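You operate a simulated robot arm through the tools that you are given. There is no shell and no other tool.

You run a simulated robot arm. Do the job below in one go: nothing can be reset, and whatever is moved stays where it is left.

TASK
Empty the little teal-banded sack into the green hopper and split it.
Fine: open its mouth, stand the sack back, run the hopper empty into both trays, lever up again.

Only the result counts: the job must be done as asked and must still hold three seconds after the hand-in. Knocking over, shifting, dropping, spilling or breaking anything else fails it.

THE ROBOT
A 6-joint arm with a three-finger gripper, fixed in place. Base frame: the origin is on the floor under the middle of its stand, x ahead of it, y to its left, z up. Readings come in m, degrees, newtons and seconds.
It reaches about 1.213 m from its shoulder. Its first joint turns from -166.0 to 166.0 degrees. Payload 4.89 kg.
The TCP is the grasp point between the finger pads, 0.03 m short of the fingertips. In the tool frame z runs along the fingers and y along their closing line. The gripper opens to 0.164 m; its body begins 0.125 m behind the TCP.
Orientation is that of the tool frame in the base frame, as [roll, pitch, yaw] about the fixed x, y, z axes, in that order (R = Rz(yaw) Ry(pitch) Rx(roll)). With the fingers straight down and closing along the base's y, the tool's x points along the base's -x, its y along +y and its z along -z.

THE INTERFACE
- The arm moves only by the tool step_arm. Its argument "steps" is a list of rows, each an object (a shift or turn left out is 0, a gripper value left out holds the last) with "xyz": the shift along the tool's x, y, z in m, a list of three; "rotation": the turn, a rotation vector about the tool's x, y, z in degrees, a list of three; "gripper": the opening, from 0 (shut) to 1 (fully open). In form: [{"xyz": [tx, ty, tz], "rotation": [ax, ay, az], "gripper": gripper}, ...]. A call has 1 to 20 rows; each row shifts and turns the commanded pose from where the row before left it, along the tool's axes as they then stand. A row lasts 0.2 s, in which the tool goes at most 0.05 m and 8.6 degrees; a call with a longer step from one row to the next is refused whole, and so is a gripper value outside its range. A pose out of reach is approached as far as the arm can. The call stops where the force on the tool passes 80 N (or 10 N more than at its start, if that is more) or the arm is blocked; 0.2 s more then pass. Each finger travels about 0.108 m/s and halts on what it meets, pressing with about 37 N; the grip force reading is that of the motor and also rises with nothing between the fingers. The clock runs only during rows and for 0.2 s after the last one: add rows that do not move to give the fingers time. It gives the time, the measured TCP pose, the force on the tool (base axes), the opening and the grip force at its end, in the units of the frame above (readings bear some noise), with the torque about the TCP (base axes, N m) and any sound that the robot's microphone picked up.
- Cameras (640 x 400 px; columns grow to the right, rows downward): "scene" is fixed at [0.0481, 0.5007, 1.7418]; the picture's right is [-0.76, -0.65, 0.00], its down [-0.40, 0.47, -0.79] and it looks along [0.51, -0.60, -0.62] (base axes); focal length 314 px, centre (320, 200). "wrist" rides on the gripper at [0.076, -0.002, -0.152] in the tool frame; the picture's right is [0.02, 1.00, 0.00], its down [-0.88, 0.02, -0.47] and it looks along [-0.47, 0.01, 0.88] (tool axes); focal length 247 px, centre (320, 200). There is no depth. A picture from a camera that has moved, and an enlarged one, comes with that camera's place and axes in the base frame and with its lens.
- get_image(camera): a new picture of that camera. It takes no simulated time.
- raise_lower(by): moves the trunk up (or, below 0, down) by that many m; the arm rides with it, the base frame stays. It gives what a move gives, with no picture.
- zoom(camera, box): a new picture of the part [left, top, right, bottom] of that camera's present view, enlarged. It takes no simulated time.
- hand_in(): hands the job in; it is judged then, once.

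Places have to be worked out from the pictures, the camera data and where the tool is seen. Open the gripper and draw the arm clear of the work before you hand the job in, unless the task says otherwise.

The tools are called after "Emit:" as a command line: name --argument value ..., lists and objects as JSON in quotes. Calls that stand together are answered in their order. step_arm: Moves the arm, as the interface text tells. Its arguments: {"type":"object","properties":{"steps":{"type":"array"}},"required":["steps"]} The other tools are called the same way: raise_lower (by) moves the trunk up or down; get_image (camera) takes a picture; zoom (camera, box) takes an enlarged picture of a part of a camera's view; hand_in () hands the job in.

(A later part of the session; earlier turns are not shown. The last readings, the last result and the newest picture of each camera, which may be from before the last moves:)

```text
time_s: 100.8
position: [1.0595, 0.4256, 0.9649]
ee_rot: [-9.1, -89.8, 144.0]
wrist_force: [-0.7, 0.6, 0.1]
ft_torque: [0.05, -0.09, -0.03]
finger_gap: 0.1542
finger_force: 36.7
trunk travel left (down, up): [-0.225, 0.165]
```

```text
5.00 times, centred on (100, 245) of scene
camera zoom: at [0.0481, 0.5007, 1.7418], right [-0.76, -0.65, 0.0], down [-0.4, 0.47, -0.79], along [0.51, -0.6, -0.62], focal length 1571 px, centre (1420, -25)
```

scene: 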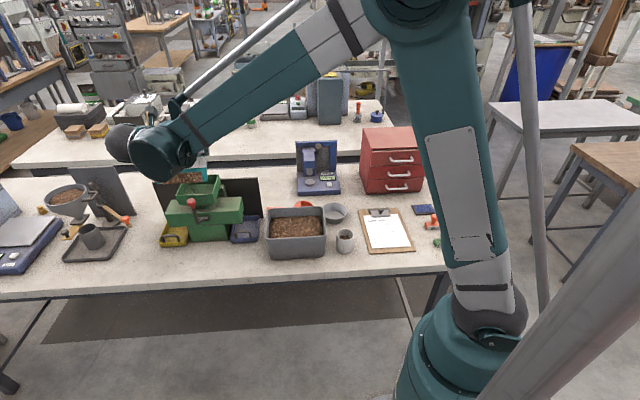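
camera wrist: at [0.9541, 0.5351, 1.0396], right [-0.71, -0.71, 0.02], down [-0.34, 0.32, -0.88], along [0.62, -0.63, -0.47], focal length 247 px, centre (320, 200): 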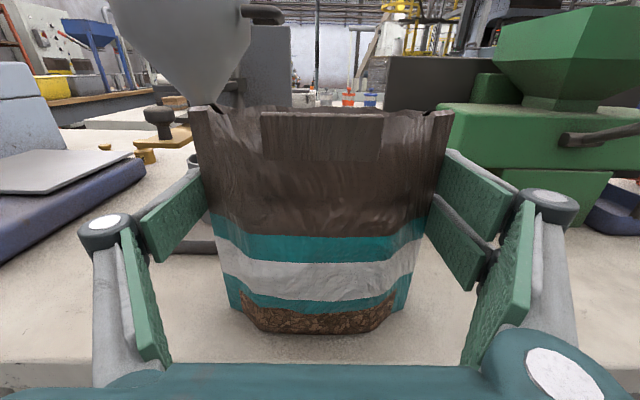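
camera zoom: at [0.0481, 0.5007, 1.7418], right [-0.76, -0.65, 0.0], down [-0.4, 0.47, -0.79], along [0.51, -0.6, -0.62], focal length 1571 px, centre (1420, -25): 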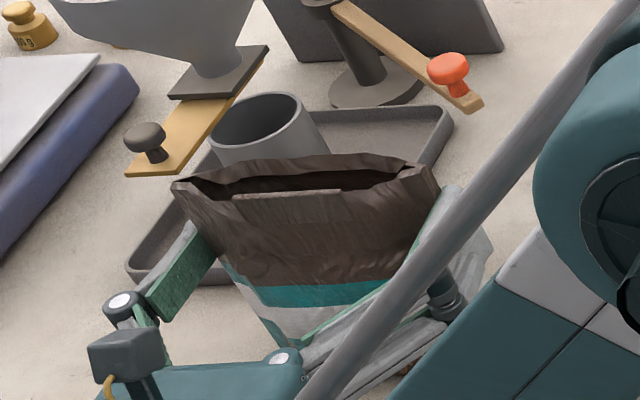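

Gripped at 0.154 m with the mouth wide open. Lifting to travel height and carrying it over in front of the hopper.

Emit:
step_arm --steps '[{"xyz": [0.015, 0, 0]}, {"xyz": [0.025, 0, 0]}, {"xyz": [0.04, 0, 0]}, {"xyz": [0.04, 0, 0]}, {"xyz": [0.04, 0, 0]}, {"xyz": [0.04, 0, 0]}, {"xyz": [0.04, 0, 0]}, {"xyz": [0.05, 0, 0]}, {"xyz": [0, 0.03, 0]}, {"xyz": [0, 0.045, 0]}, {"xyz": [0, 0.045, 0]}, {"xyz": [0, 0.045, 0]}, {"xyz": [0, 0.045, 0]}, {"xyz": [0, 0.045, 0]}, {"xyz": [0, 0.0455, 0]}, {}, {}]'

Emit:
zoom --camera "scene" --box '[110, 110, 290, 250]'

```text
time_s: 104.4
position: [0.8464, 0.2117, 1.2537]
ee_rot: [-11.2, -89.8, 146.1]
wrist_force: [-1.0, -0.9, -3.7]
ft_torque: [0.07, 0.06, 0.09]
finger_gap: 0.1541
finger_force: 36.6
trunk travel left (down, up): [-0.225, 0.165]
```

```text
2.86 times, centred on (200, 180) of scene
camera zoom: at [0.0481, 0.5007, 1.7418], right [-0.76, -0.65, 0.0], down [-0.4, 0.47, -0.79], along [0.51, -0.6, -0.62], focal length 898 px, centre (663, 257)
```

zoom: 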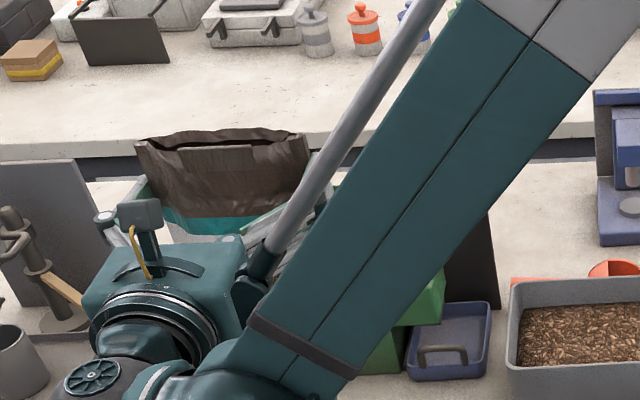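

The mouth is still open, L≈0.748. Tilting 30° and moving in over the hopper as before.

Emit:
step_arm --steps '[{"rotation": [0, -7.5, 0]}, {"rotation": [0, -7.5, 0]}, {"rotation": [0, -7.5, 0]}, {"rotation": [0, -7.7, 0]}, {"xyz": [0.0255, -0.002, 0.0388]}, {"xyz": [0.0255, 0, 0.0388]}, {"xyz": [0.0255, 0, 0.0388]}, {}]'

Emit:
zoom --camera "scene" --box '[140, 140, 280, 250]'

```text
time_s: 106.2
position: [0.9474, 0.1169, 1.2607]
ee_rot: [-179.9, -60.0, -45.1]
wrist_force: [1.1, -1.9, -5.5]
ft_torque: [-0.05, -0.05, 0.0]
finger_gap: 0.1544
finger_force: 37.3
trunk travel left (down, up): [-0.225, 0.165]
```

```text
3.64 times, centred on (210, 195) of scene
camera zoom: at [0.0481, 0.5007, 1.7418], right [-0.76, -0.65, 0.0], down [-0.4, 0.47, -0.79], along [0.51, -0.6, -0.62], focal length 1143 px, centre (720, 218)
```

zoom: 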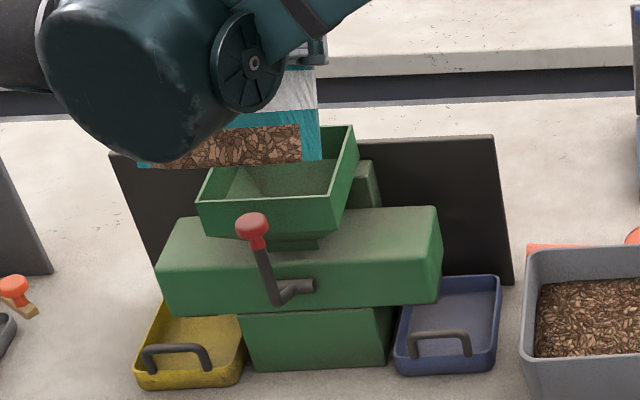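

In position (L≈0.7526, B≈0.587). Tilting on to 60° along the same path, with a 2.5 mm centring correction.

Emit:
step_arm --steps '[{"xyz": [-0.0042, 0.0025, 0.0033], "rotation": [0, -5, 0]}, {"xyz": [-0.0039, 0, 0.0036], "rotation": [0, -5, 0]}, {"xyz": [-0.0036, 0, 0.0039], "rotation": [0, -5, 0]}, {"xyz": [-0.0095, 0, 0.0085], "rotation": [0, -5, 0]}, {"xyz": [-0.0087, 0, 0.0093], "rotation": [0, -5, 0]}, {"xyz": [-0.0079, 0, 0.01], "rotation": [0, -5, 0]}, {}, {}]'

Emit:
get_image --camera "wrist"

Emit:
zoom --camera "scene" --box '[140, 140, 280, 250]'

```text
time_s: 108.0
position: [0.9465, 0.1156, 1.2101]
ee_rot: [-180.0, -30.0, -45.0]
wrist_force: [0.4, 0.1, -4.5]
ft_torque: [-0.12, -0.12, 0.01]
finger_gap: 0.1543
finger_force: 37.1
trunk travel left (down, up): [-0.225, 0.165]
```

```text
taken
camera wrist: at [0.94, 0.1243, 1.378], right [-0.69, -0.72, 0.01], down [-0.72, 0.69, -0.03], along [0.01, -0.03, -1.0], focal length 247 px, centre (320, 200)
```

wrist: 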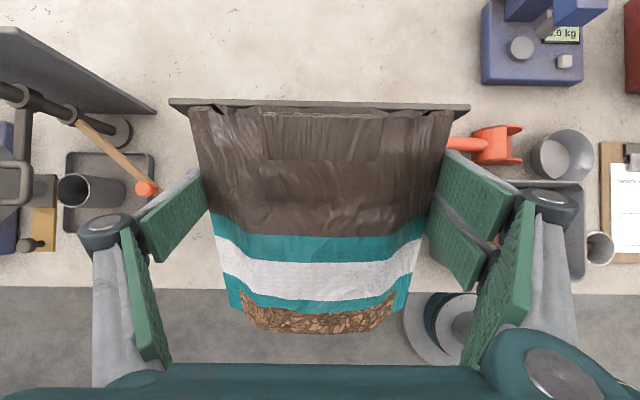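

```text
3.64 times, centred on (210, 195) of scene
camera zoom: at [0.0481, 0.5007, 1.7418], right [-0.76, -0.65, 0.0], down [-0.4, 0.47, -0.79], along [0.51, -0.6, -0.62], focal length 1143 px, centre (720, 218)
```

zoom: 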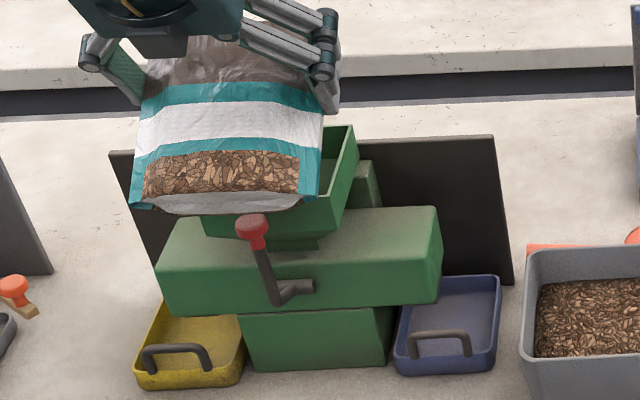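

No flow yet at 60°. Continuing slowly to 76°.

Emit:
step_arm --steps '[{"xyz": [-0.0033, 0.0005, 0.0043], "rotation": [0, -4, 0]}, {"xyz": [-0.003, 0, 0.0046], "rotation": [0, -4, 0]}, {"xyz": [-0.0026, 0, 0.0047], "rotation": [0, -4, 0]}, {"xyz": [-0.0024, 0, 0.0049], "rotation": [0, -4, 0]}, {}, {}, {}]'

Emit:
get_image --camera "wrist"

Emit:
zoom --camera "scene" --box '[140, 140, 280, 250]'

```text
time_s: 109.6
position: [0.9436, 0.1174, 1.1875]
ee_rot: [-180.0, -14.0, -45.2]
wrist_force: [-0.5, -0.3, -4.4]
ft_torque: [-0.16, -0.18, -0.02]
finger_gap: 0.1544
finger_force: 37.3
trunk travel left (down, up): [-0.225, 0.165]
```

```text
taken
camera wrist: at [0.9709, 0.0928, 1.353], right [-0.69, -0.72, 0.0], down [-0.7, 0.67, 0.25], along [-0.18, 0.17, -0.97], focal length 247 px, centre (320, 200)
```

wrist: 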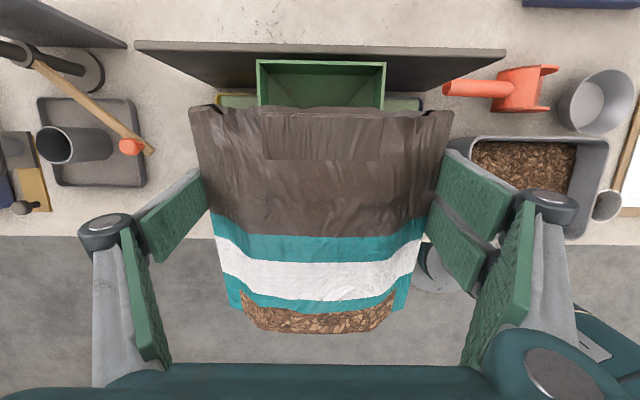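

```text
3.64 times, centred on (210, 195) of scene
camera zoom: at [0.0481, 0.5007, 1.7418], right [-0.76, -0.65, 0.0], down [-0.4, 0.47, -0.79], along [0.51, -0.6, -0.62], focal length 1143 px, centre (720, 218)
```

zoom: 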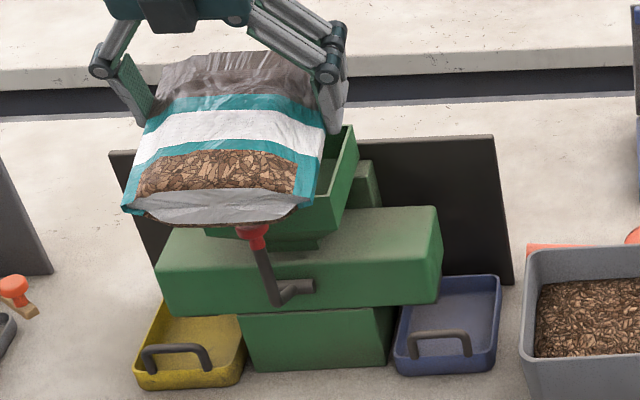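

Perfectly centred (hopper centre column 321, sack 321.5). Continuing to 91° slowly.

Emit:
step_arm --steps '[{"xyz": [-0.0005, 0, 0.0018], "rotation": [0, -3, 0]}, {"xyz": [-0.0004, 0, 0.0018], "rotation": [0, -3, 0]}, {"xyz": [-0.0003, 0, 0.0018], "rotation": [0, -3, 0]}, {"xyz": [-0.0002, 0, 0.0019], "rotation": [0, -3, 0]}, {"xyz": [-0.0001, 0, 0.0019], "rotation": [0, -3, 0]}, {}, {}, {}, {}]'

Emit:
get_image --camera "wrist"

Emit:
zoom --camera "scene" --box '[140, 140, 280, 250]'

```text
time_s: 111.6
position: [0.9429, 0.1158, 1.1788]
ee_rot: [179.9, 1.0, -45.0]
wrist_force: [-0.5, -0.2, -4.9]
ft_torque: [-0.15, -0.11, 0.02]
finger_gap: 0.1542
finger_force: 36.6
trunk travel left (down, up): [-0.225, 0.165]
```

```text
taken
camera wrist: at [0.9995, 0.0628, 1.3279], right [-0.69, -0.72, 0.0], down [-0.63, 0.6, 0.49], along [-0.35, 0.34, -0.87], focal length 247 px, centre (320, 200)
```

wrist: 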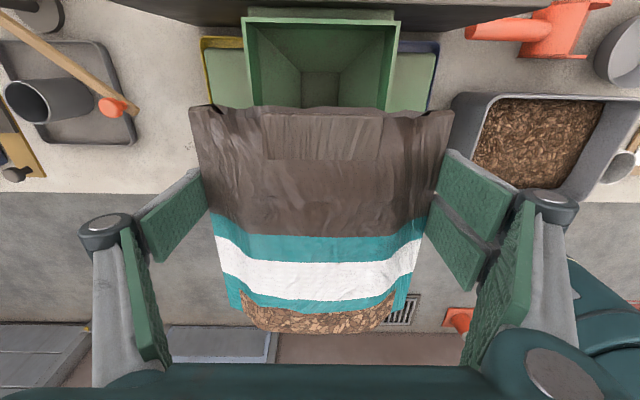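

```text
3.64 times, centred on (210, 195) of scene
camera zoom: at [0.0481, 0.5007, 1.7418], right [-0.76, -0.65, 0.0], down [-0.4, 0.47, -0.79], along [0.51, -0.6, -0.62], focal length 1143 px, centre (720, 218)
```

zoom: 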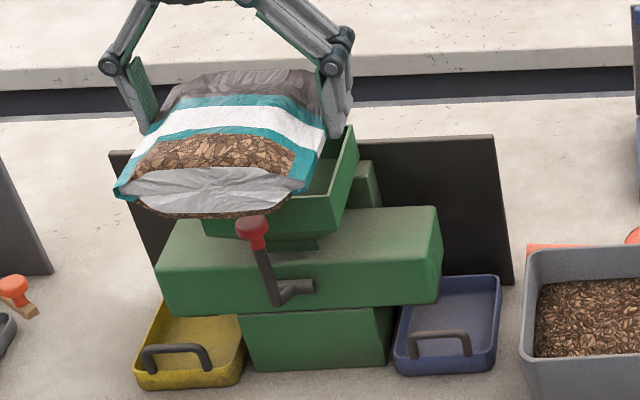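

Nothing at 91°. Continuing gently to 103° with pauses.

Emit:
step_arm --steps '[{"xyz": [0, 0, 0.0019], "rotation": [0, -3, 0]}, {"xyz": [0.0001, 0, 0.0019], "rotation": [0, -3, 0]}, {"xyz": [0.0003, 0, 0.0019], "rotation": [0, -3, 0]}, {"xyz": [0.0006, 0, 0.0018], "rotation": [0, -3, 0]}, {}, {}, {}, {}]'

Emit:
get_image --camera "wrist"

Emit:
zoom --camera "scene" --box '[140, 140, 280, 250]'

```text
time_s: 113.4
position: [0.9427, 0.1167, 1.171]
ee_rot: [-180.0, 13.0, -45.1]
wrist_force: [0.4, -0.1, -4.3]
ft_torque: [-0.11, -0.18, -0.03]
finger_gap: 0.1543
finger_force: 37.4
trunk travel left (down, up): [-0.225, 0.165]
```

```text
taken
camera wrist: at [1.021, 0.042, 1.301], right [-0.69, -0.72, -0.01], down [-0.54, 0.52, 0.66], along [-0.47, 0.46, -0.75], focal length 247 px, centre (320, 200)
```

wrist: 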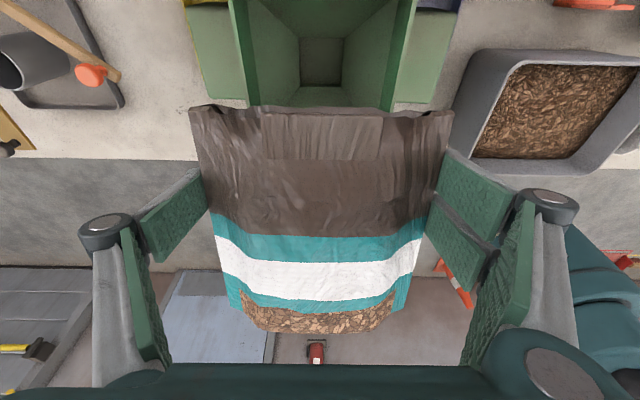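

```text
3.64 times, centred on (210, 195) of scene
camera zoom: at [0.0481, 0.5007, 1.7418], right [-0.76, -0.65, 0.0], down [-0.4, 0.47, -0.79], along [0.51, -0.6, -0.62], focal length 1143 px, centre (720, 218)
```

zoom: 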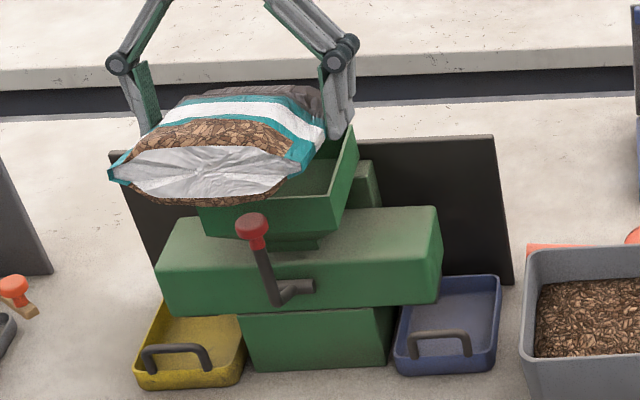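

Still no flow at 103°. Continuing to 115° with short pauses.

Emit:
step_arm --steps '[{"xyz": [0.0008, 0, 0.0018], "rotation": [0, -3, 0]}, {"xyz": [0.0009, 0, 0.0017], "rotation": [0, -3, 0]}, {}, {}, {"xyz": [0.001, 0, 0.0016], "rotation": [0, -3, 0]}, {"xyz": [0.0011, 0, 0.0016], "rotation": [0, -3, 0]}, {}, {}, {}, {}]'

Emit:
get_image --camera "wrist"

Emit:
zoom --camera "scene" --box '[140, 140, 280, 250]'

```text
time_s: 115.6
position: [0.945, 0.1152, 1.1642]
ee_rot: [-180.0, 25.1, -45.1]
wrist_force: [0.2, -0.1, -4.3]
ft_torque: [-0.13, -0.12, -0.02]
finger_gap: 0.1545
finger_force: 37.2
trunk travel left (down, up): [-0.225, 0.165]
```

```text
taken
camera wrist: at [1.0401, 0.0229, 1.2671], right [-0.69, -0.72, -0.01], down [-0.44, 0.41, 0.8], along [-0.57, 0.56, -0.6], focal length 247 px, centre (320, 200)
```

wrist: 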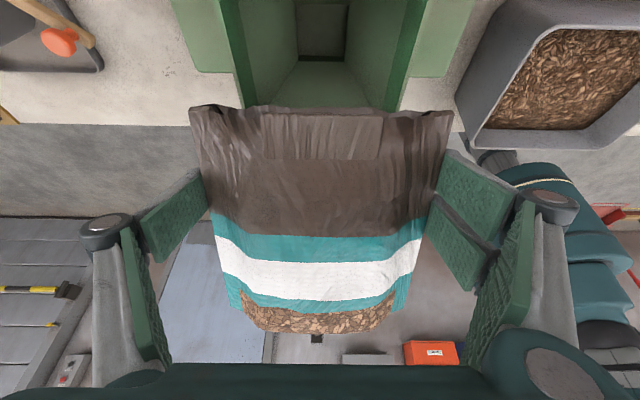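

```text
3.64 times, centred on (210, 195) of scene
camera zoom: at [0.0481, 0.5007, 1.7418], right [-0.76, -0.65, 0.0], down [-0.4, 0.47, -0.79], along [0.51, -0.6, -0.62], focal length 1143 px, centre (720, 218)
```

zoom: 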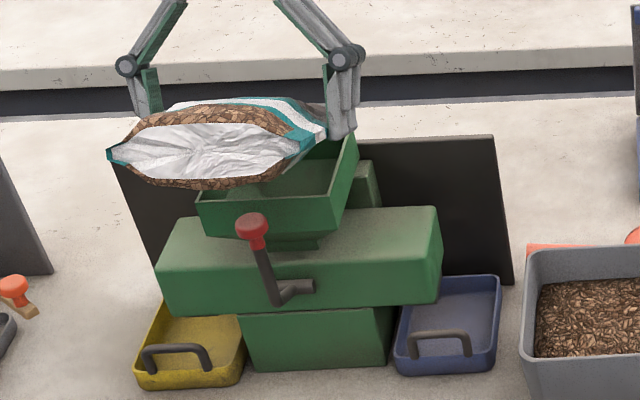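

The mouth still looks open and centred, but there's no flow at 115°. The chips may need a steeper slope, so I'm continuing in small steps toward 127°.

Emit:
step_arm --steps '[{"xyz": [0.0012, 0, 0.0015], "rotation": [0, -3, 0]}, {}, {}, {"xyz": [0.0013, 0, 0.0015], "rotation": [0, -3, 0]}, {}, {}, {}, {}]'

Emit:
zoom --camera "wrist" --box '[170, 0, 470, 190]'

Emit:
zoom --camera "scene" --box '[140, 140, 280, 250]'

```text
time_s: 117.4
position: [0.9451, 0.1153, 1.1579]
ee_rot: [180.0, 31.0, -45.1]
wrist_force: [-0.8, 0.3, -5.3]
ft_torque: [-0.13, -0.17, 0.02]
finger_gap: 0.1543
finger_force: 36.4
trunk travel left (down, up): [-0.225, 0.165]
```

```text
2.11 times, centred on (320, 95) of wrist
camera zoom: at [1.048, 0.0148, 1.2489], right [-0.69, -0.72, -0.01], down [-0.37, 0.35, 0.86], along [-0.61, 0.6, -0.51], focal length 520 px, centre (320, 421)
```

zoom: 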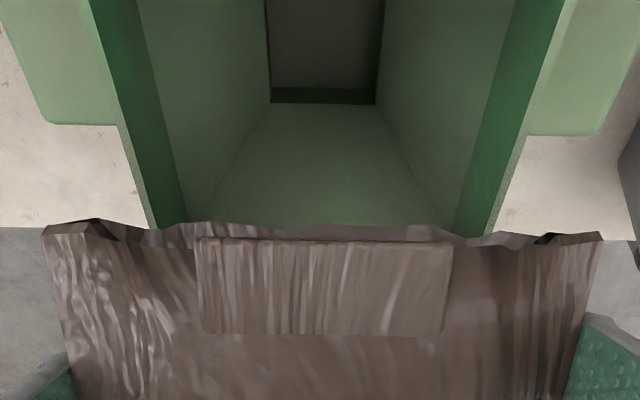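

```text
3.64 times, centred on (210, 195) of scene
camera zoom: at [0.0481, 0.5007, 1.7418], right [-0.76, -0.65, 0.0], down [-0.4, 0.47, -0.79], along [0.51, -0.6, -0.62], focal length 1143 px, centre (720, 218)
```

zoom: 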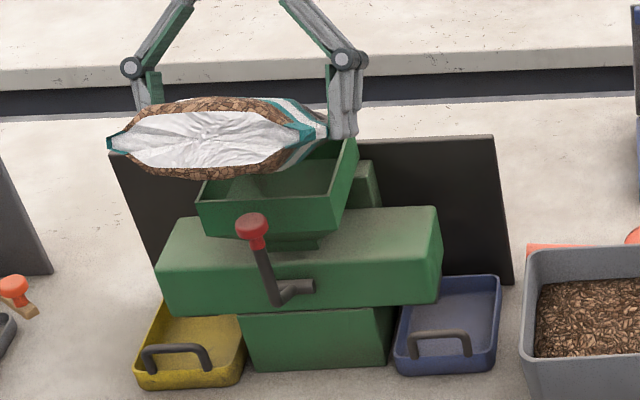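

At 121° the mouth is visibly open but nothing has come out. Going up to 127°, still within reach, and waiting a little.

Emit:
step_arm --steps '[{"xyz": [0.0013, 0, 0.0014], "rotation": [0, -3, 0]}, {}, {}, {"xyz": [0.0014, 0, 0.0013], "rotation": [0, -2.5, 0]}, {}, {}, {}, {}, {}]'

Emit:
zoom --camera "wrist" --box '[170, 0, 470, 190]'

Emit:
zoom --camera "scene" --box '[140, 140, 280, 250]'

```text
time_s: 119.4
position: [0.9446, 0.1144, 1.1562]
ee_rot: [180.0, 36.5, -45.1]
wrist_force: [0.6, 0.1, -3.7]
ft_torque: [-0.13, -0.11, -0.02]
finger_gap: 0.1543
finger_force: 36.7
trunk travel left (down, up): [-0.225, 0.165]
```

```text
2.11 times, centred on (320, 95) of wrist
camera zoom: at [1.0539, 0.0088, 1.2309], right [-0.7, -0.72, -0.01], down [-0.31, 0.29, 0.9], along [-0.65, 0.63, -0.43], focal length 520 px, centre (320, 421)
```

zoom: 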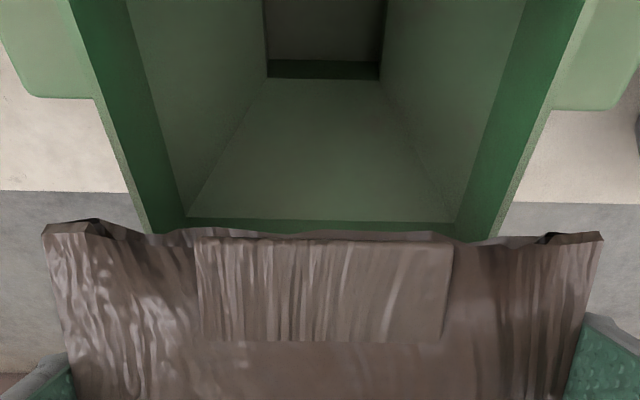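

```text
3.64 times, centred on (210, 195) of scene
camera zoom: at [0.0481, 0.5007, 1.7418], right [-0.76, -0.65, 0.0], down [-0.4, 0.47, -0.79], along [0.51, -0.6, -0.62], focal length 1143 px, centre (720, 218)
```

zoom: 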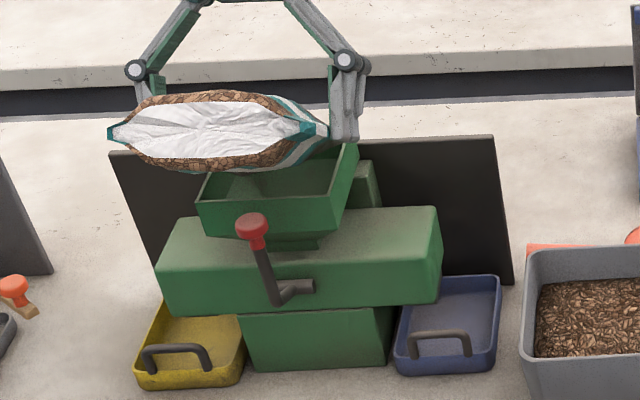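

Even at 127° nothing flows, and this direction is at the arm's reach limit. I'll return to 90°, which is safe because nothing flows there, and yaw the sack a quarter turn so it pours toward −L, where the wrist leans back toward the robot and can tilt much further.

Emit:
step_arm --steps '[{"xyz": [-0.0024, 0, -0.0032], "rotation": [0, 4.5, 0]}, {"xyz": [-0.0021, 0, -0.0034], "rotation": [0, 4.5, 0]}, {"xyz": [-0.0018, 0, -0.0036], "rotation": [0, 4.5, 0]}, {"xyz": [-0.0015, 0, -0.0037], "rotation": [0, 4.5, 0]}, {"xyz": [-0.0012, 0, -0.0038], "rotation": [0, 4.5, 0]}, {"xyz": [-0.0009, 0, -0.0039], "rotation": [0, 4.5, 0]}, {"xyz": [-0.0006, 0, -0.004], "rotation": [0, 4.5, 0]}, {"xyz": [-0.0003, 0, -0.004], "rotation": [0, 5, 0]}, {}]'

Emit:
get_image --camera "wrist"

```text
time_s: 121.4
position: [0.9447, 0.1141, 1.188]
ee_rot: [180.0, -0.1, -45.1]
wrist_force: [-0.1, -0.7, -5.1]
ft_torque: [-0.17, -0.21, -0.03]
finger_gap: 0.1544
finger_force: 37.2
trunk travel left (down, up): [-0.225, 0.165]
```

```text
taken
camera wrist: at [1.0003, 0.0617, 1.3388], right [-0.69, -0.72, 0.0], down [-0.64, 0.61, 0.47], along [-0.34, 0.33, -0.88], focal length 247 px, centre (320, 200)
```

wrist: 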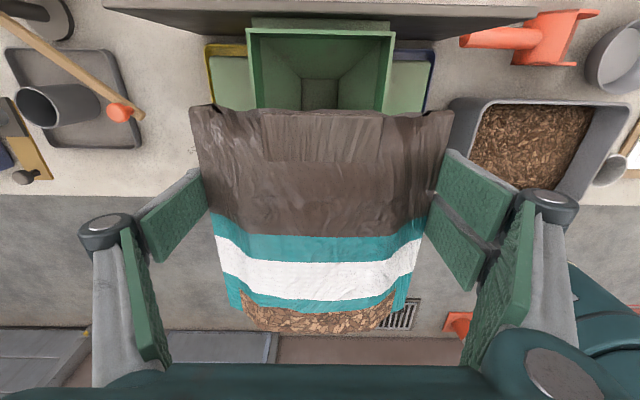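

At 90° again, TCP at L≈0.749, B≈0.587, z≈1.188, with everything nearby lower than z 1.11. I'm shifting so the mouth will end up over the hopper and yawing −90°.

Emit:
step_arm --steps '[{"xyz": [0.025, -0.0285, -0.005]}, {"xyz": [0.025, -0.0285, -0.005]}, {"rotation": [0, 0, 8.2]}, {"rotation": [0, 0, 8.2]}, {"rotation": [0, 0, 8.2]}, {"rotation": [0, 0, 8.2]}, {"rotation": [0, 0, 8.2]}, {"rotation": [0, 0, 8.2]}, {"rotation": [0, 0, 8.2]}, {"rotation": [0, 0, 8.2]}, {"rotation": [0, 0, 8.2]}, {"rotation": [0, 0, 8.2]}, {"rotation": [0, 0, 7.9]}, {}]'

Emit:
get_image --camera "wrist"

Emit:
get_image --camera "scene"

```text
time_s: 124.4
position: [1.0213, 0.12, 1.197]
ee_rot: [-179.9, 0.0, -135.0]
wrist_force: [-0.3, 0.2, -4.5]
ft_torque: [-0.17, 0.15, 0.02]
finger_gap: 0.1543
finger_force: 36.4
trunk travel left (down, up): [-0.225, 0.165]
```

```text
taken
camera wrist: at [0.9682, 0.0648, 1.3478], right [-0.72, 0.69, 0.0], down [0.61, 0.64, 0.47], along [0.33, 0.34, -0.88], focal length 247 px, centre (320, 200)
```

wrist: 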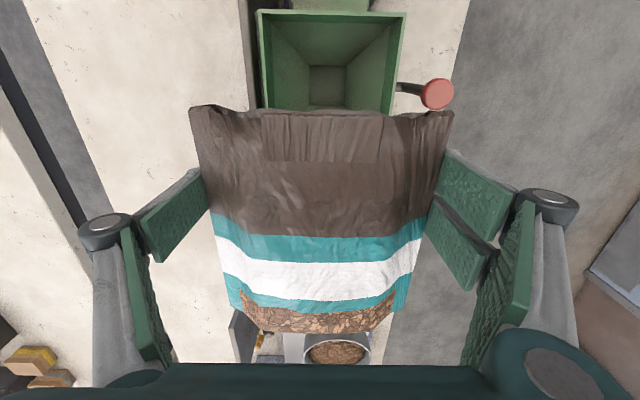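

```text
taken
```

scene: 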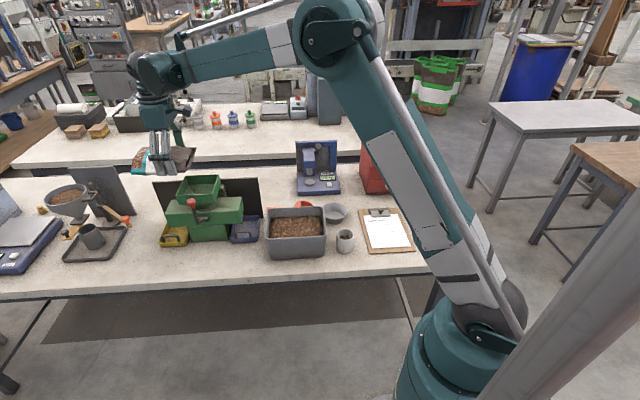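

Now the mouth points toward −L over the hopper; the hopper centre is about 7 mm toward the front of my line (B≈0.630). I'm correcting that and tilting to 110°.

Emit:
step_arm --steps '[{"xyz": [0.0009, 0.007, 0.0056], "rotation": [0, -4, 0]}, {"xyz": [0.0013, 0, 0.0055], "rotation": [0, -4, 0]}, {"xyz": [0.0017, 0, 0.0054], "rotation": [0, -4, 0]}, {"xyz": [0.0021, 0, 0.0053], "rotation": [0, -4, 0]}, {"xyz": [0.0024, 0, 0.0052], "rotation": [0, -4, 0]}, {}, {}]'

Emit:
get_image --camera "wrist"

Emit:
zoom --camera "scene" --box '[120, 120, 280, 250]'

```text
time_s: 126.0
position: [1.0123, 0.1198, 1.169]
ee_rot: [180.0, 20.0, -135.0]
wrist_force: [0.5, 0.1, -4.4]
ft_torque: [-0.11, 0.15, -0.03]
finger_gap: 0.1544
finger_force: 36.9
trunk travel left (down, up): [-0.225, 0.165]
```

```text
taken
camera wrist: at [0.9262, 0.0322, 1.2851], right [-0.72, 0.69, -0.01], down [0.46, 0.48, 0.75], along [0.52, 0.54, -0.67], focal length 247 px, centre (320, 200)
```

wrist: 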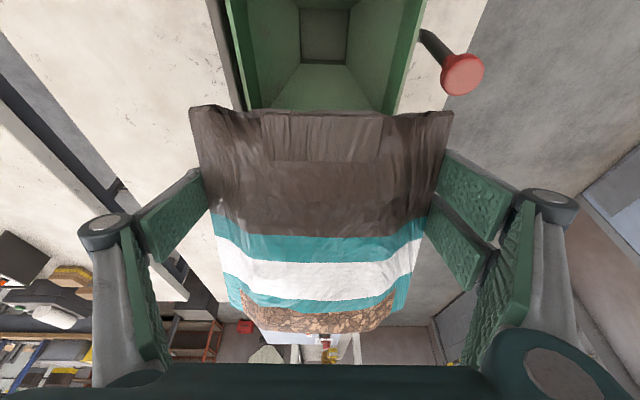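

```text
3.08 times, centred on (200, 185) of scene
camera zoom: at [0.0481, 0.5007, 1.7418], right [-0.76, -0.65, 0.0], down [-0.4, 0.47, -0.79], along [0.51, -0.6, -0.62], focal length 967 px, centre (689, 246)
```

zoom: 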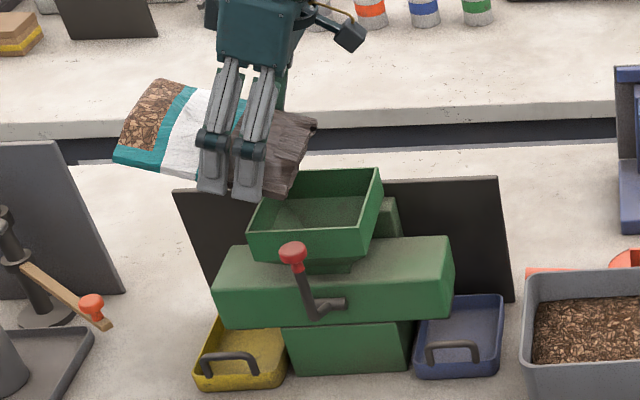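

Hopper and sack are centred in the wrist view, and the mouth projects right over the hopper in the scene view. Tilting on to 130° and pausing.

Emit:
step_arm --steps '[{"xyz": [0.0026, 0, 0.0018], "rotation": [0, -4, 0]}, {"xyz": [0.0028, 0, 0.0016], "rotation": [0, -4, 0]}, {"xyz": [0.0029, 0, 0.0014], "rotation": [0, -4, 0]}, {}, {"xyz": [0.003, 0, 0.0012], "rotation": [0, -4, 0]}, {"xyz": [0.003, 0, 0.0011], "rotation": [0, -4, 0]}, {}, {}, {}, {}]'

Emit:
get_image --camera "wrist"

Emit:
zoom --camera "scene" --box '[120, 120, 280, 250]'

```text
time_s: 128.2
position: [1.0054, 0.1152, 1.1568]
ee_rot: [179.9, 40.0, -134.9]
wrist_force: [-0.7, -0.4, -4.0]
ft_torque: [-0.13, 0.1, -0.03]
finger_gap: 0.1541
finger_force: 36.6
trunk travel left (down, up): [-0.225, 0.165]
```

```text
taken
camera wrist: at [0.8969, 0.0034, 1.2227], right [-0.72, 0.69, -0.01], down [0.25, 0.28, 0.93], along [0.65, 0.66, -0.37], focal length 247 px, centre (320, 200)
```

wrist: 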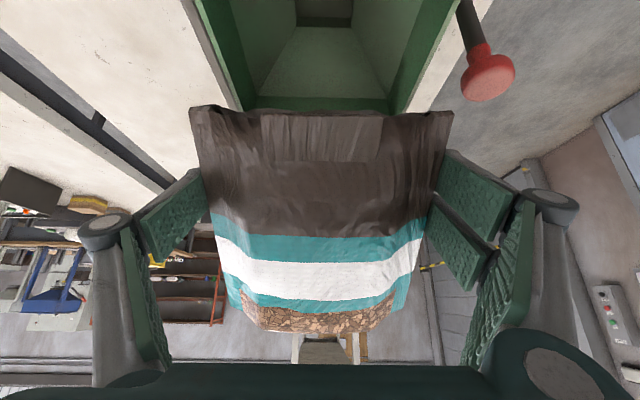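

```text
3.08 times, centred on (200, 185) of scene
camera zoom: at [0.0481, 0.5007, 1.7418], right [-0.76, -0.65, 0.0], down [-0.4, 0.47, -0.79], along [0.51, -0.6, -0.62], focal length 967 px, centre (689, 246)
```

zoom: 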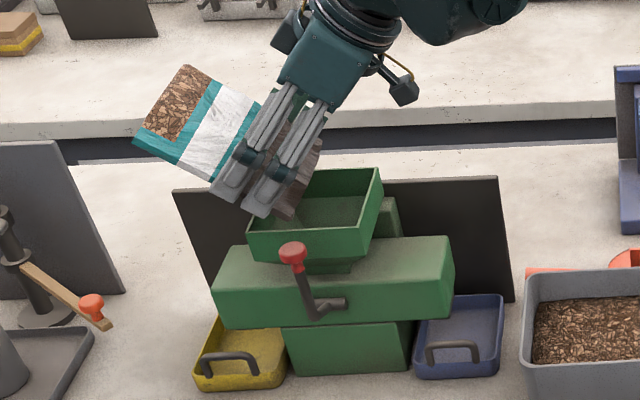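

At 130° now. I'm zooming into the hopper and the mouth to check for any flow.

Emit:
zoom --camera "scene" --box '[165, 155, 235, 205]'

Emit:
zoom --camera "wrist" --box '[170, 0, 470, 190]'

```text
8.00 times, centred on (200, 180) of scene
camera zoom: at [0.0481, 0.5007, 1.7418], right [-0.76, -0.65, 0.0], down [-0.4, 0.47, -0.79], along [0.51, -0.6, -0.62], focal length 2514 px, centre (1280, 360)
```

zoom: 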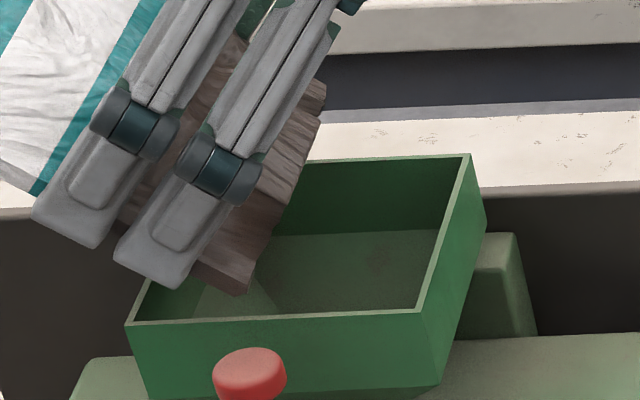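

```text
2.11 times, centred on (320, 95) of wrist
camera zoom: at [0.8969, 0.0034, 1.2227], right [-0.72, 0.69, -0.01], down [0.25, 0.28, 0.93], along [0.65, 0.66, -0.37], focal length 520 px, centre (320, 421)
```

zoom: 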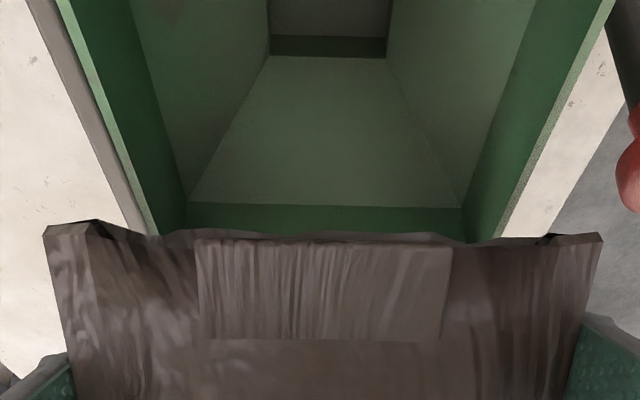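

No flow at 130°. Tilting on toward 142° with a pause.

Emit:
step_arm --steps '[{"xyz": [0.0008, 0, -0.0037], "rotation": [0, -4, 0]}, {}, {}, {"xyz": [0.0005, 0, -0.0038], "rotation": [0, -4, 0]}, {}, {}, {"xyz": [0.0002, 0, -0.0038], "rotation": [0, -4, 0]}, {}, {}, {}]'

Emit:
get_image --camera "wrist"

Emit:
zoom --camera "scene" --box '[140, 135, 260, 235]'

```text
time_s: 130.4
position: [1.0, 0.1075, 1.1635]
ee_rot: [179.9, 52.0, -134.9]
wrist_force: [0.1, 0.6, -4.0]
ft_torque: [-0.08, 0.09, 0.02]
finger_gap: 0.154
finger_force: 37.1
trunk travel left (down, up): [-0.225, 0.165]
```

```text
taken
camera wrist: at [0.8829, -0.0103, 1.1949], right [-0.72, 0.7, -0.02], down [0.11, 0.13, 0.99], along [0.69, 0.7, -0.17], focal length 247 px, centre (320, 200)
```

wrist: 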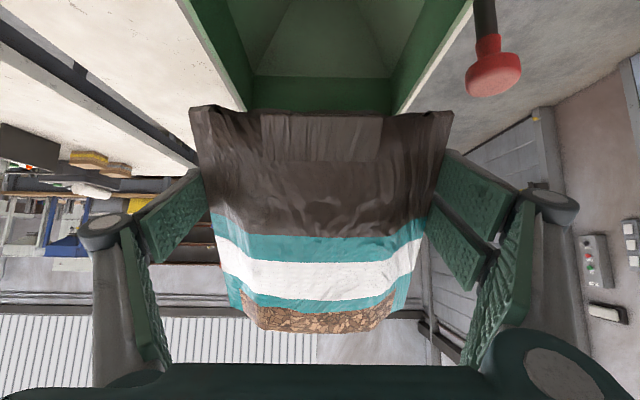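

```text
4.00 times, centred on (200, 185) of scene
camera zoom: at [0.0481, 0.5007, 1.7418], right [-0.76, -0.65, 0.0], down [-0.4, 0.47, -0.79], along [0.51, -0.6, -0.62], focal length 1257 px, centre (800, 260)
```

zoom: 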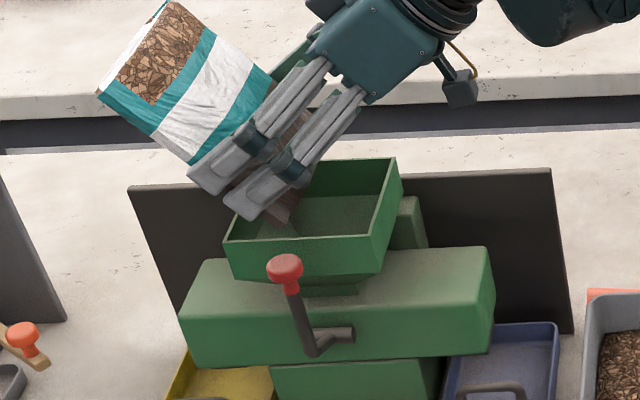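

Still nothing at 142°. I'm looking closely at the mouth from the scene camera.

Emit:
zoom --camera "scene" --box '[180, 150, 230, 200]'

Emit:
zoom --camera "wrist" --box '[180, 60, 320, 160]'

Emit:
zoom --camera "wrist" --box '[320, 60, 460, 160]'

```text
8.00 times, centred on (205, 175) of scene
camera zoom: at [0.0481, 0.5007, 1.7418], right [-0.76, -0.65, 0.0], down [-0.4, 0.47, -0.79], along [0.51, -0.6, -0.62], focal length 2514 px, centre (1240, 400)
```

zoom: 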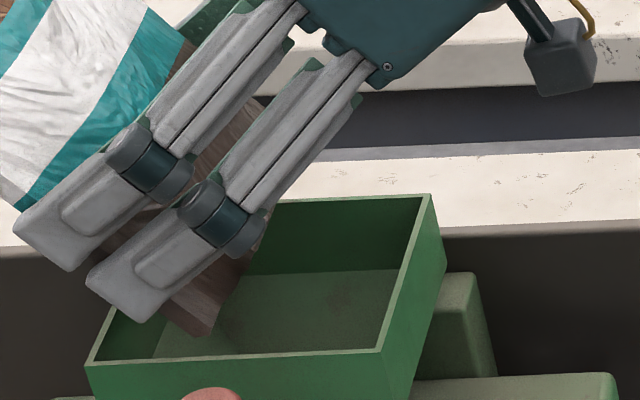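

```text
4.00 times, centred on (250, 110) of wrist
camera zoom: at [0.8829, -0.0103, 1.1949], right [-0.72, 0.7, -0.02], down [0.11, 0.13, 0.99], along [0.69, 0.7, -0.17], focal length 988 px, centre (600, 560)
```

zoom: 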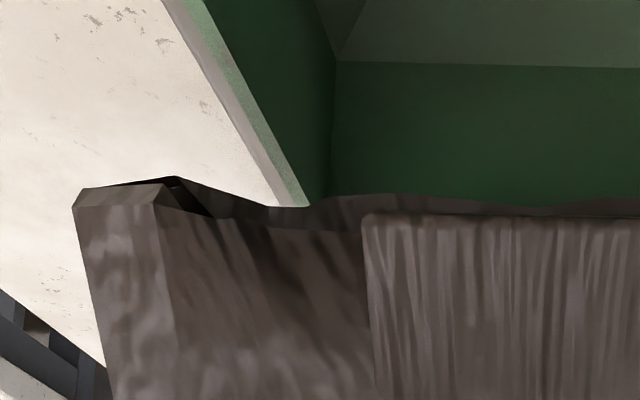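

```text
4.00 times, centred on (390, 110) of wrist
camera zoom: at [0.8829, -0.0103, 1.1949], right [-0.72, 0.7, -0.02], down [0.11, 0.13, 0.99], along [0.69, 0.7, -0.17], focal length 988 px, centre (40, 560)
```

zoom: 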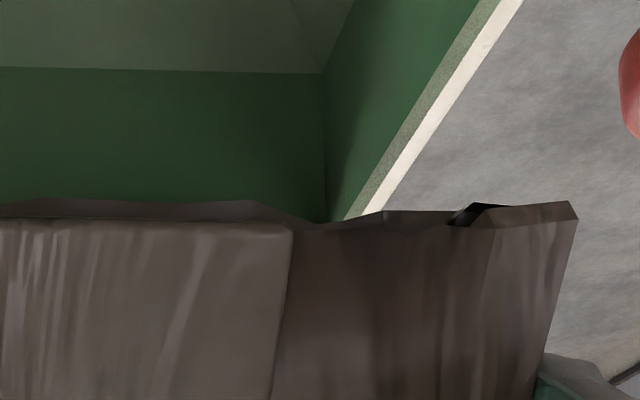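

The mouth's inside isn't visible from this side. I'm bringing the sack back up so the scene camera can look into the mouth and show whether it has fallen shut while inverted.

Emit:
step_arm --steps '[{"xyz": [-0.0032, 0, -0.0025], "rotation": [0, 6, 0]}, {"xyz": [-0.0029, 0, -0.0028], "rotation": [0, 6, 0]}, {"xyz": [-0.0026, 0, -0.0031], "rotation": [0, 6, 0]}, {"xyz": [-0.0023, 0, -0.0033], "rotation": [0, 6, 0]}, {"xyz": [-0.0019, 0, -0.0035], "rotation": [0, 6, 0]}, {"xyz": [-0.0015, 0, -0.0037], "rotation": [0, 6, 0]}, {"xyz": [-0.0011, 0, -0.0039], "rotation": [0, 6, 0]}, {"xyz": [-0.0007, 0, -0.004], "rotation": [0, 6, 0]}, {"xyz": [0, 0, -0.008], "rotation": [0, 6, 0]}, {"xyz": [0, 0, -0.008], "rotation": [0, 6, 0]}, {"xyz": [0.001, 0, -0.008], "rotation": [0, 6, 0]}, {"xyz": [0.002, 0, -0.008], "rotation": [0, 6, 0]}, {"xyz": [0.003, 0, -0.007], "rotation": [0, 6, 0]}, {"xyz": [0.004, 0, -0.007], "rotation": [0, 6, 0]}, {"xyz": [0.004, 0, -0.006], "rotation": [0, 6, 0]}, {"xyz": [0.004, 0, -0.006], "rotation": [0, 6, 0]}, {}]'

Emit:
get_image --camera "scene"

Emit:
zoom --camera "scene" --box '[110, 110, 260, 210]'

```text
time_s: 134.0
position: [1.0037, 0.0838, 1.2545]
ee_rot: [-175.5, -34.4, -134.9]
wrist_force: [0.4, 0.4, -4.2]
ft_torque: [-0.09, 0.13, 0.01]
finger_gap: 0.1544
finger_force: 36.5
out of reach, approached as far as the arm can: row 15, 16
trunk travel left (down, up): [-0.225, 0.165]
```

```text
taken
```

scene: 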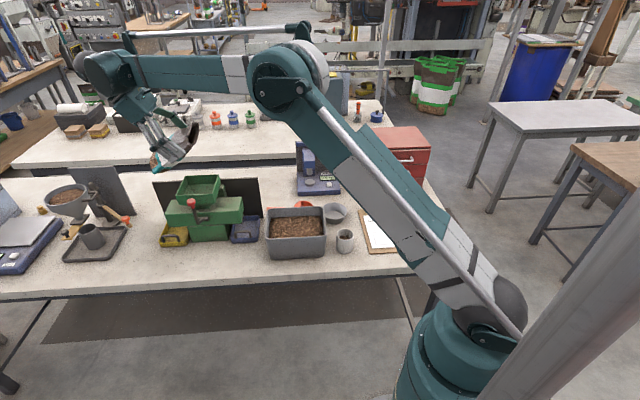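

```text
4.00 times, centred on (185, 160) of scene
camera zoom: at [0.0481, 0.5007, 1.7418], right [-0.76, -0.65, 0.0], down [-0.4, 0.47, -0.79], along [0.51, -0.6, -0.62], focal length 1257 px, centre (860, 360)
```

zoom: 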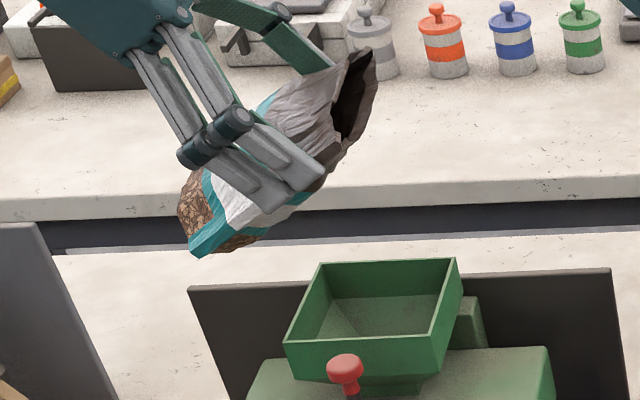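

The mouth is indeed still wide open. I'm looking inside it closely from here.

Emit:
zoom --camera "scene" --box '[180, 115, 212, 155]'

Emit:
get_image --camera "wrist"

```text
10.00 times, centred on (196, 135) of scene
camera zoom: at [0.0481, 0.5007, 1.7418], right [-0.76, -0.65, 0.0], down [-0.4, 0.47, -0.79], along [0.51, -0.6, -0.62], focal length 3142 px, centre (1560, 850)
```

zoom: 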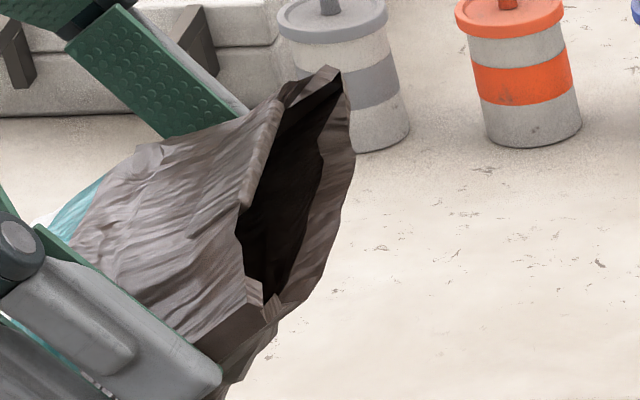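

```text
taken
camera wrist: at [1.0122, 0.1088, 1.4212], right [-0.75, 0.66, -0.05], down [0.66, 0.74, -0.11], along [-0.03, -0.12, -0.99], focal length 247 px, centre (320, 200)
```

wrist: 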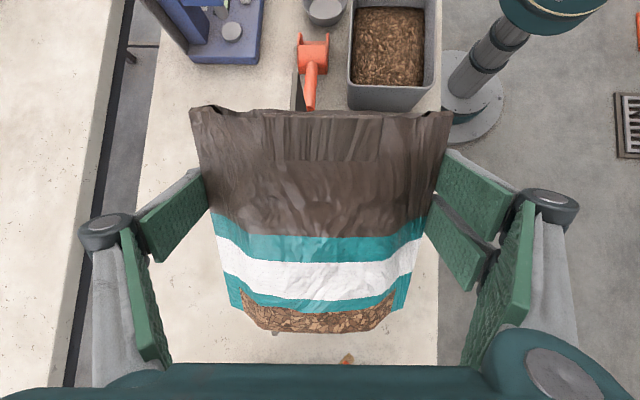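

The mouth gapes about 3 cm, so it's the tilt that is insufficient; this pour direction lets me go nearly upside down. I'm rotating back down to 90° first and re-reading the pose.

Emit:
step_arm --steps '[{"rotation": [0, -6, 0]}, {"rotation": [0, -6, 0]}, {"rotation": [0, -6, 0]}, {"rotation": [0, -6, 0]}, {"rotation": [0, -6, 0]}, {"rotation": [0, -6, 0]}, {"rotation": [0, -6, 0]}, {"rotation": [0, -6, 0]}, {}]'

Emit:
get_image --camera "wrist"

```text
time_s: 136.0
position: [1.0034, 0.0833, 1.2547]
ee_rot: [-176.1, 13.6, -131.4]
wrist_force: [-0.7, 0.1, -5.7]
ft_torque: [-0.12, 0.07, -0.02]
finger_gap: 0.1541
finger_force: 36.7
trunk travel left (down, up): [-0.225, 0.165]
```

```text
taken
camera wrist: at [0.9239, 0.0074, 1.3831], right [-0.75, 0.66, -0.07], down [0.46, 0.59, 0.66], along [0.48, 0.47, -0.74], focal length 247 px, centre (320, 200)
```

wrist: 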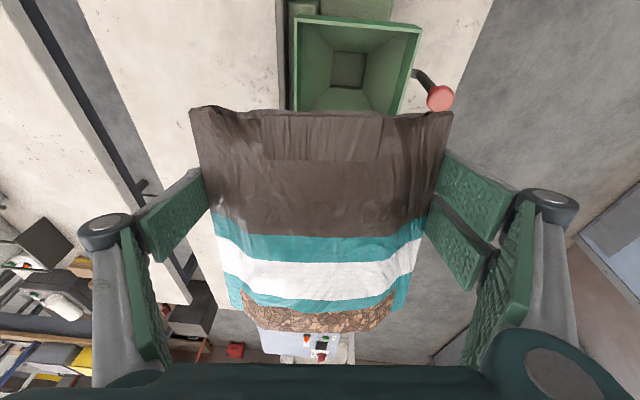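

The wrist picked up a 4° twist at the reach limit. I'm correcting the orientation and returning the mouth to above the hopper.

Emit:
step_arm --steps '[{"rotation": [-3.05, 0.1, 3.5]}, {"xyz": [-0.0096, 0.0104, 0.0358]}, {"xyz": [-0.0096, 0.0103, 0.0357]}, {}]'

Emit:
get_image --camera "wrist"

```text
time_s: 137.0
position: [1.0143, 0.1256, 1.189]
ee_rot: [180.0, 13.5, -135.0]
wrist_force: [0.5, 1.3, -5.4]
ft_torque: [-0.25, 0.28, -0.04]
finger_gap: 0.1542
finger_force: 36.8
trunk travel left (down, up): [-0.225, 0.165]
```

```text
taken
camera wrist: at [0.9388, 0.0468, 1.3175], right [-0.72, 0.69, 0.0], down [0.52, 0.54, 0.67], along [0.46, 0.48, -0.75], focal length 247 px, centre (320, 200)
```

wrist: 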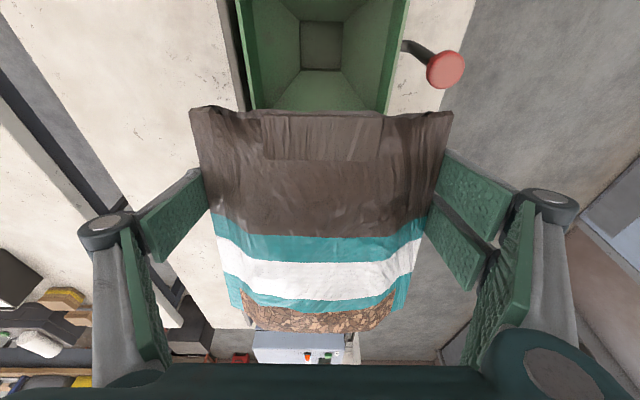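

Re-centred: L≈0.806, B≈0.628, and the hopper is aligned in view. Tilting on in stages to 145°.

Emit:
step_arm --steps '[{"xyz": [0.0033, 0, 0.0061], "rotation": [0, -3.8, 0]}, {"xyz": [0.0038, 0, 0.0058], "rotation": [0, -3.8, 0]}, {"xyz": [0.0041, 0, 0.0057], "rotation": [0, -3.8, 0]}, {"xyz": [0.0035, 0, 0.0013], "rotation": [0, -5, 0]}, {"xyz": [0.0037, 0, 0.001], "rotation": [0, -5, 0]}, {"xyz": [0.0036, 0, 0.0007], "rotation": [0, -5, 0]}, {"xyz": [0.0017, 0, -0.0037], "rotation": [0, -5, 0]}, {"xyz": [0.0014, 0, -0.0038], "rotation": [0, -5, 0]}, {"xyz": [0.0011, 0, -0.0039], "rotation": [0, -5, 0]}, {}, {}]'

Emit:
zoom --camera "scene" --box '[140, 135, 260, 235]'

Emit:
get_image --camera "wrist"

```text
time_s: 139.4
position: [0.9972, 0.1046, 1.1654]
ee_rot: [179.8, 55.0, -135.0]
wrist_force: [0.5, -0.1, -5.2]
ft_torque: [-0.07, 0.07, 0.01]
finger_gap: 0.1543
finger_force: 37.3
trunk travel left (down, up): [-0.225, 0.165]
```

```text
4.00 times, centred on (200, 185) of scene
camera zoom: at [0.0481, 0.5007, 1.7418], right [-0.76, -0.65, 0.0], down [-0.4, 0.47, -0.79], along [0.51, -0.6, -0.62], focal length 1257 px, centre (800, 260)
```

zoom: 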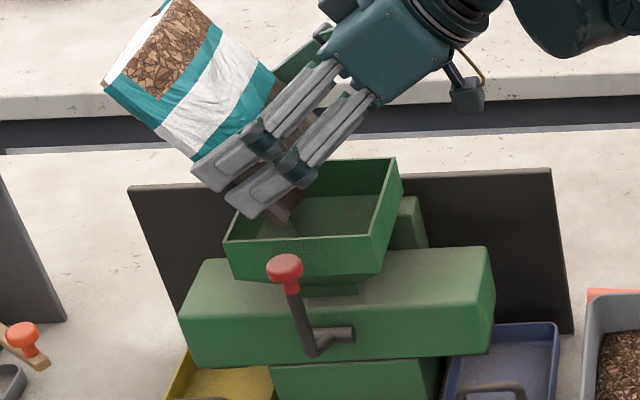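

```text
taken
camera wrist: at [0.8793, -0.0133, 1.1888], right [-0.72, 0.7, -0.02], down [0.07, 0.1, 0.99], along [0.7, 0.71, -0.12], focal length 247 px, centre (320, 200)
```

wrist: 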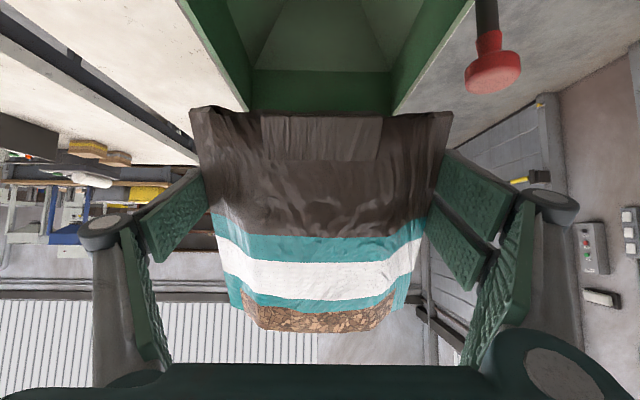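

No flow at 145°. Continuing to 155° and 165°, with the mouth kept just above the rim.

Emit:
step_arm --steps '[{"xyz": [0.0012, 0, -0.0043], "rotation": [0, -5, 0]}, {"xyz": [0.0008, 0, -0.0044], "rotation": [0, -5, 0]}, {}, {}, {}, {}]'

Emit:
zoom --camera "scene" --box '[140, 135, 260, 235]'

Emit:
zoom --camera "wrist" --box '[170, 0, 470, 190]'

```text
time_s: 140.8
position: [0.9923, 0.1005, 1.1684]
ee_rot: [179.8, 65.1, -135.4]
wrist_force: [-0.3, -0.4, -5.4]
ft_torque: [-0.06, 0.08, -0.01]
finger_gap: 0.1542
finger_force: 36.1
trunk travel left (down, up): [-0.225, 0.165]
```

```text
4.00 times, centred on (200, 185) of scene
camera zoom: at [0.0481, 0.5007, 1.7418], right [-0.76, -0.65, 0.0], down [-0.4, 0.47, -0.79], along [0.51, -0.6, -0.62], focal length 1257 px, centre (800, 260)
```

zoom: 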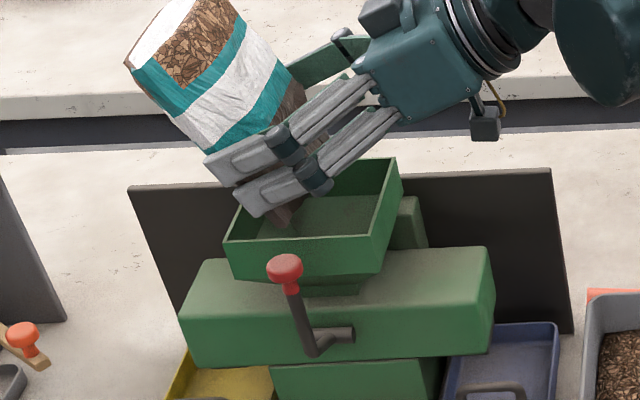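

```text
2.11 times, centred on (320, 95) of wrist
camera zoom: at [0.8718, -0.0205, 1.1624], right [-0.71, 0.7, -0.02], down [-0.05, -0.03, 1.0], along [0.7, 0.71, 0.06], focal length 520 px, centre (320, 421)
```

zoom: 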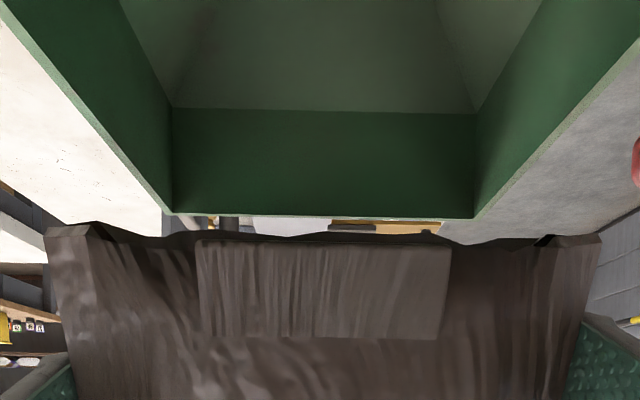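

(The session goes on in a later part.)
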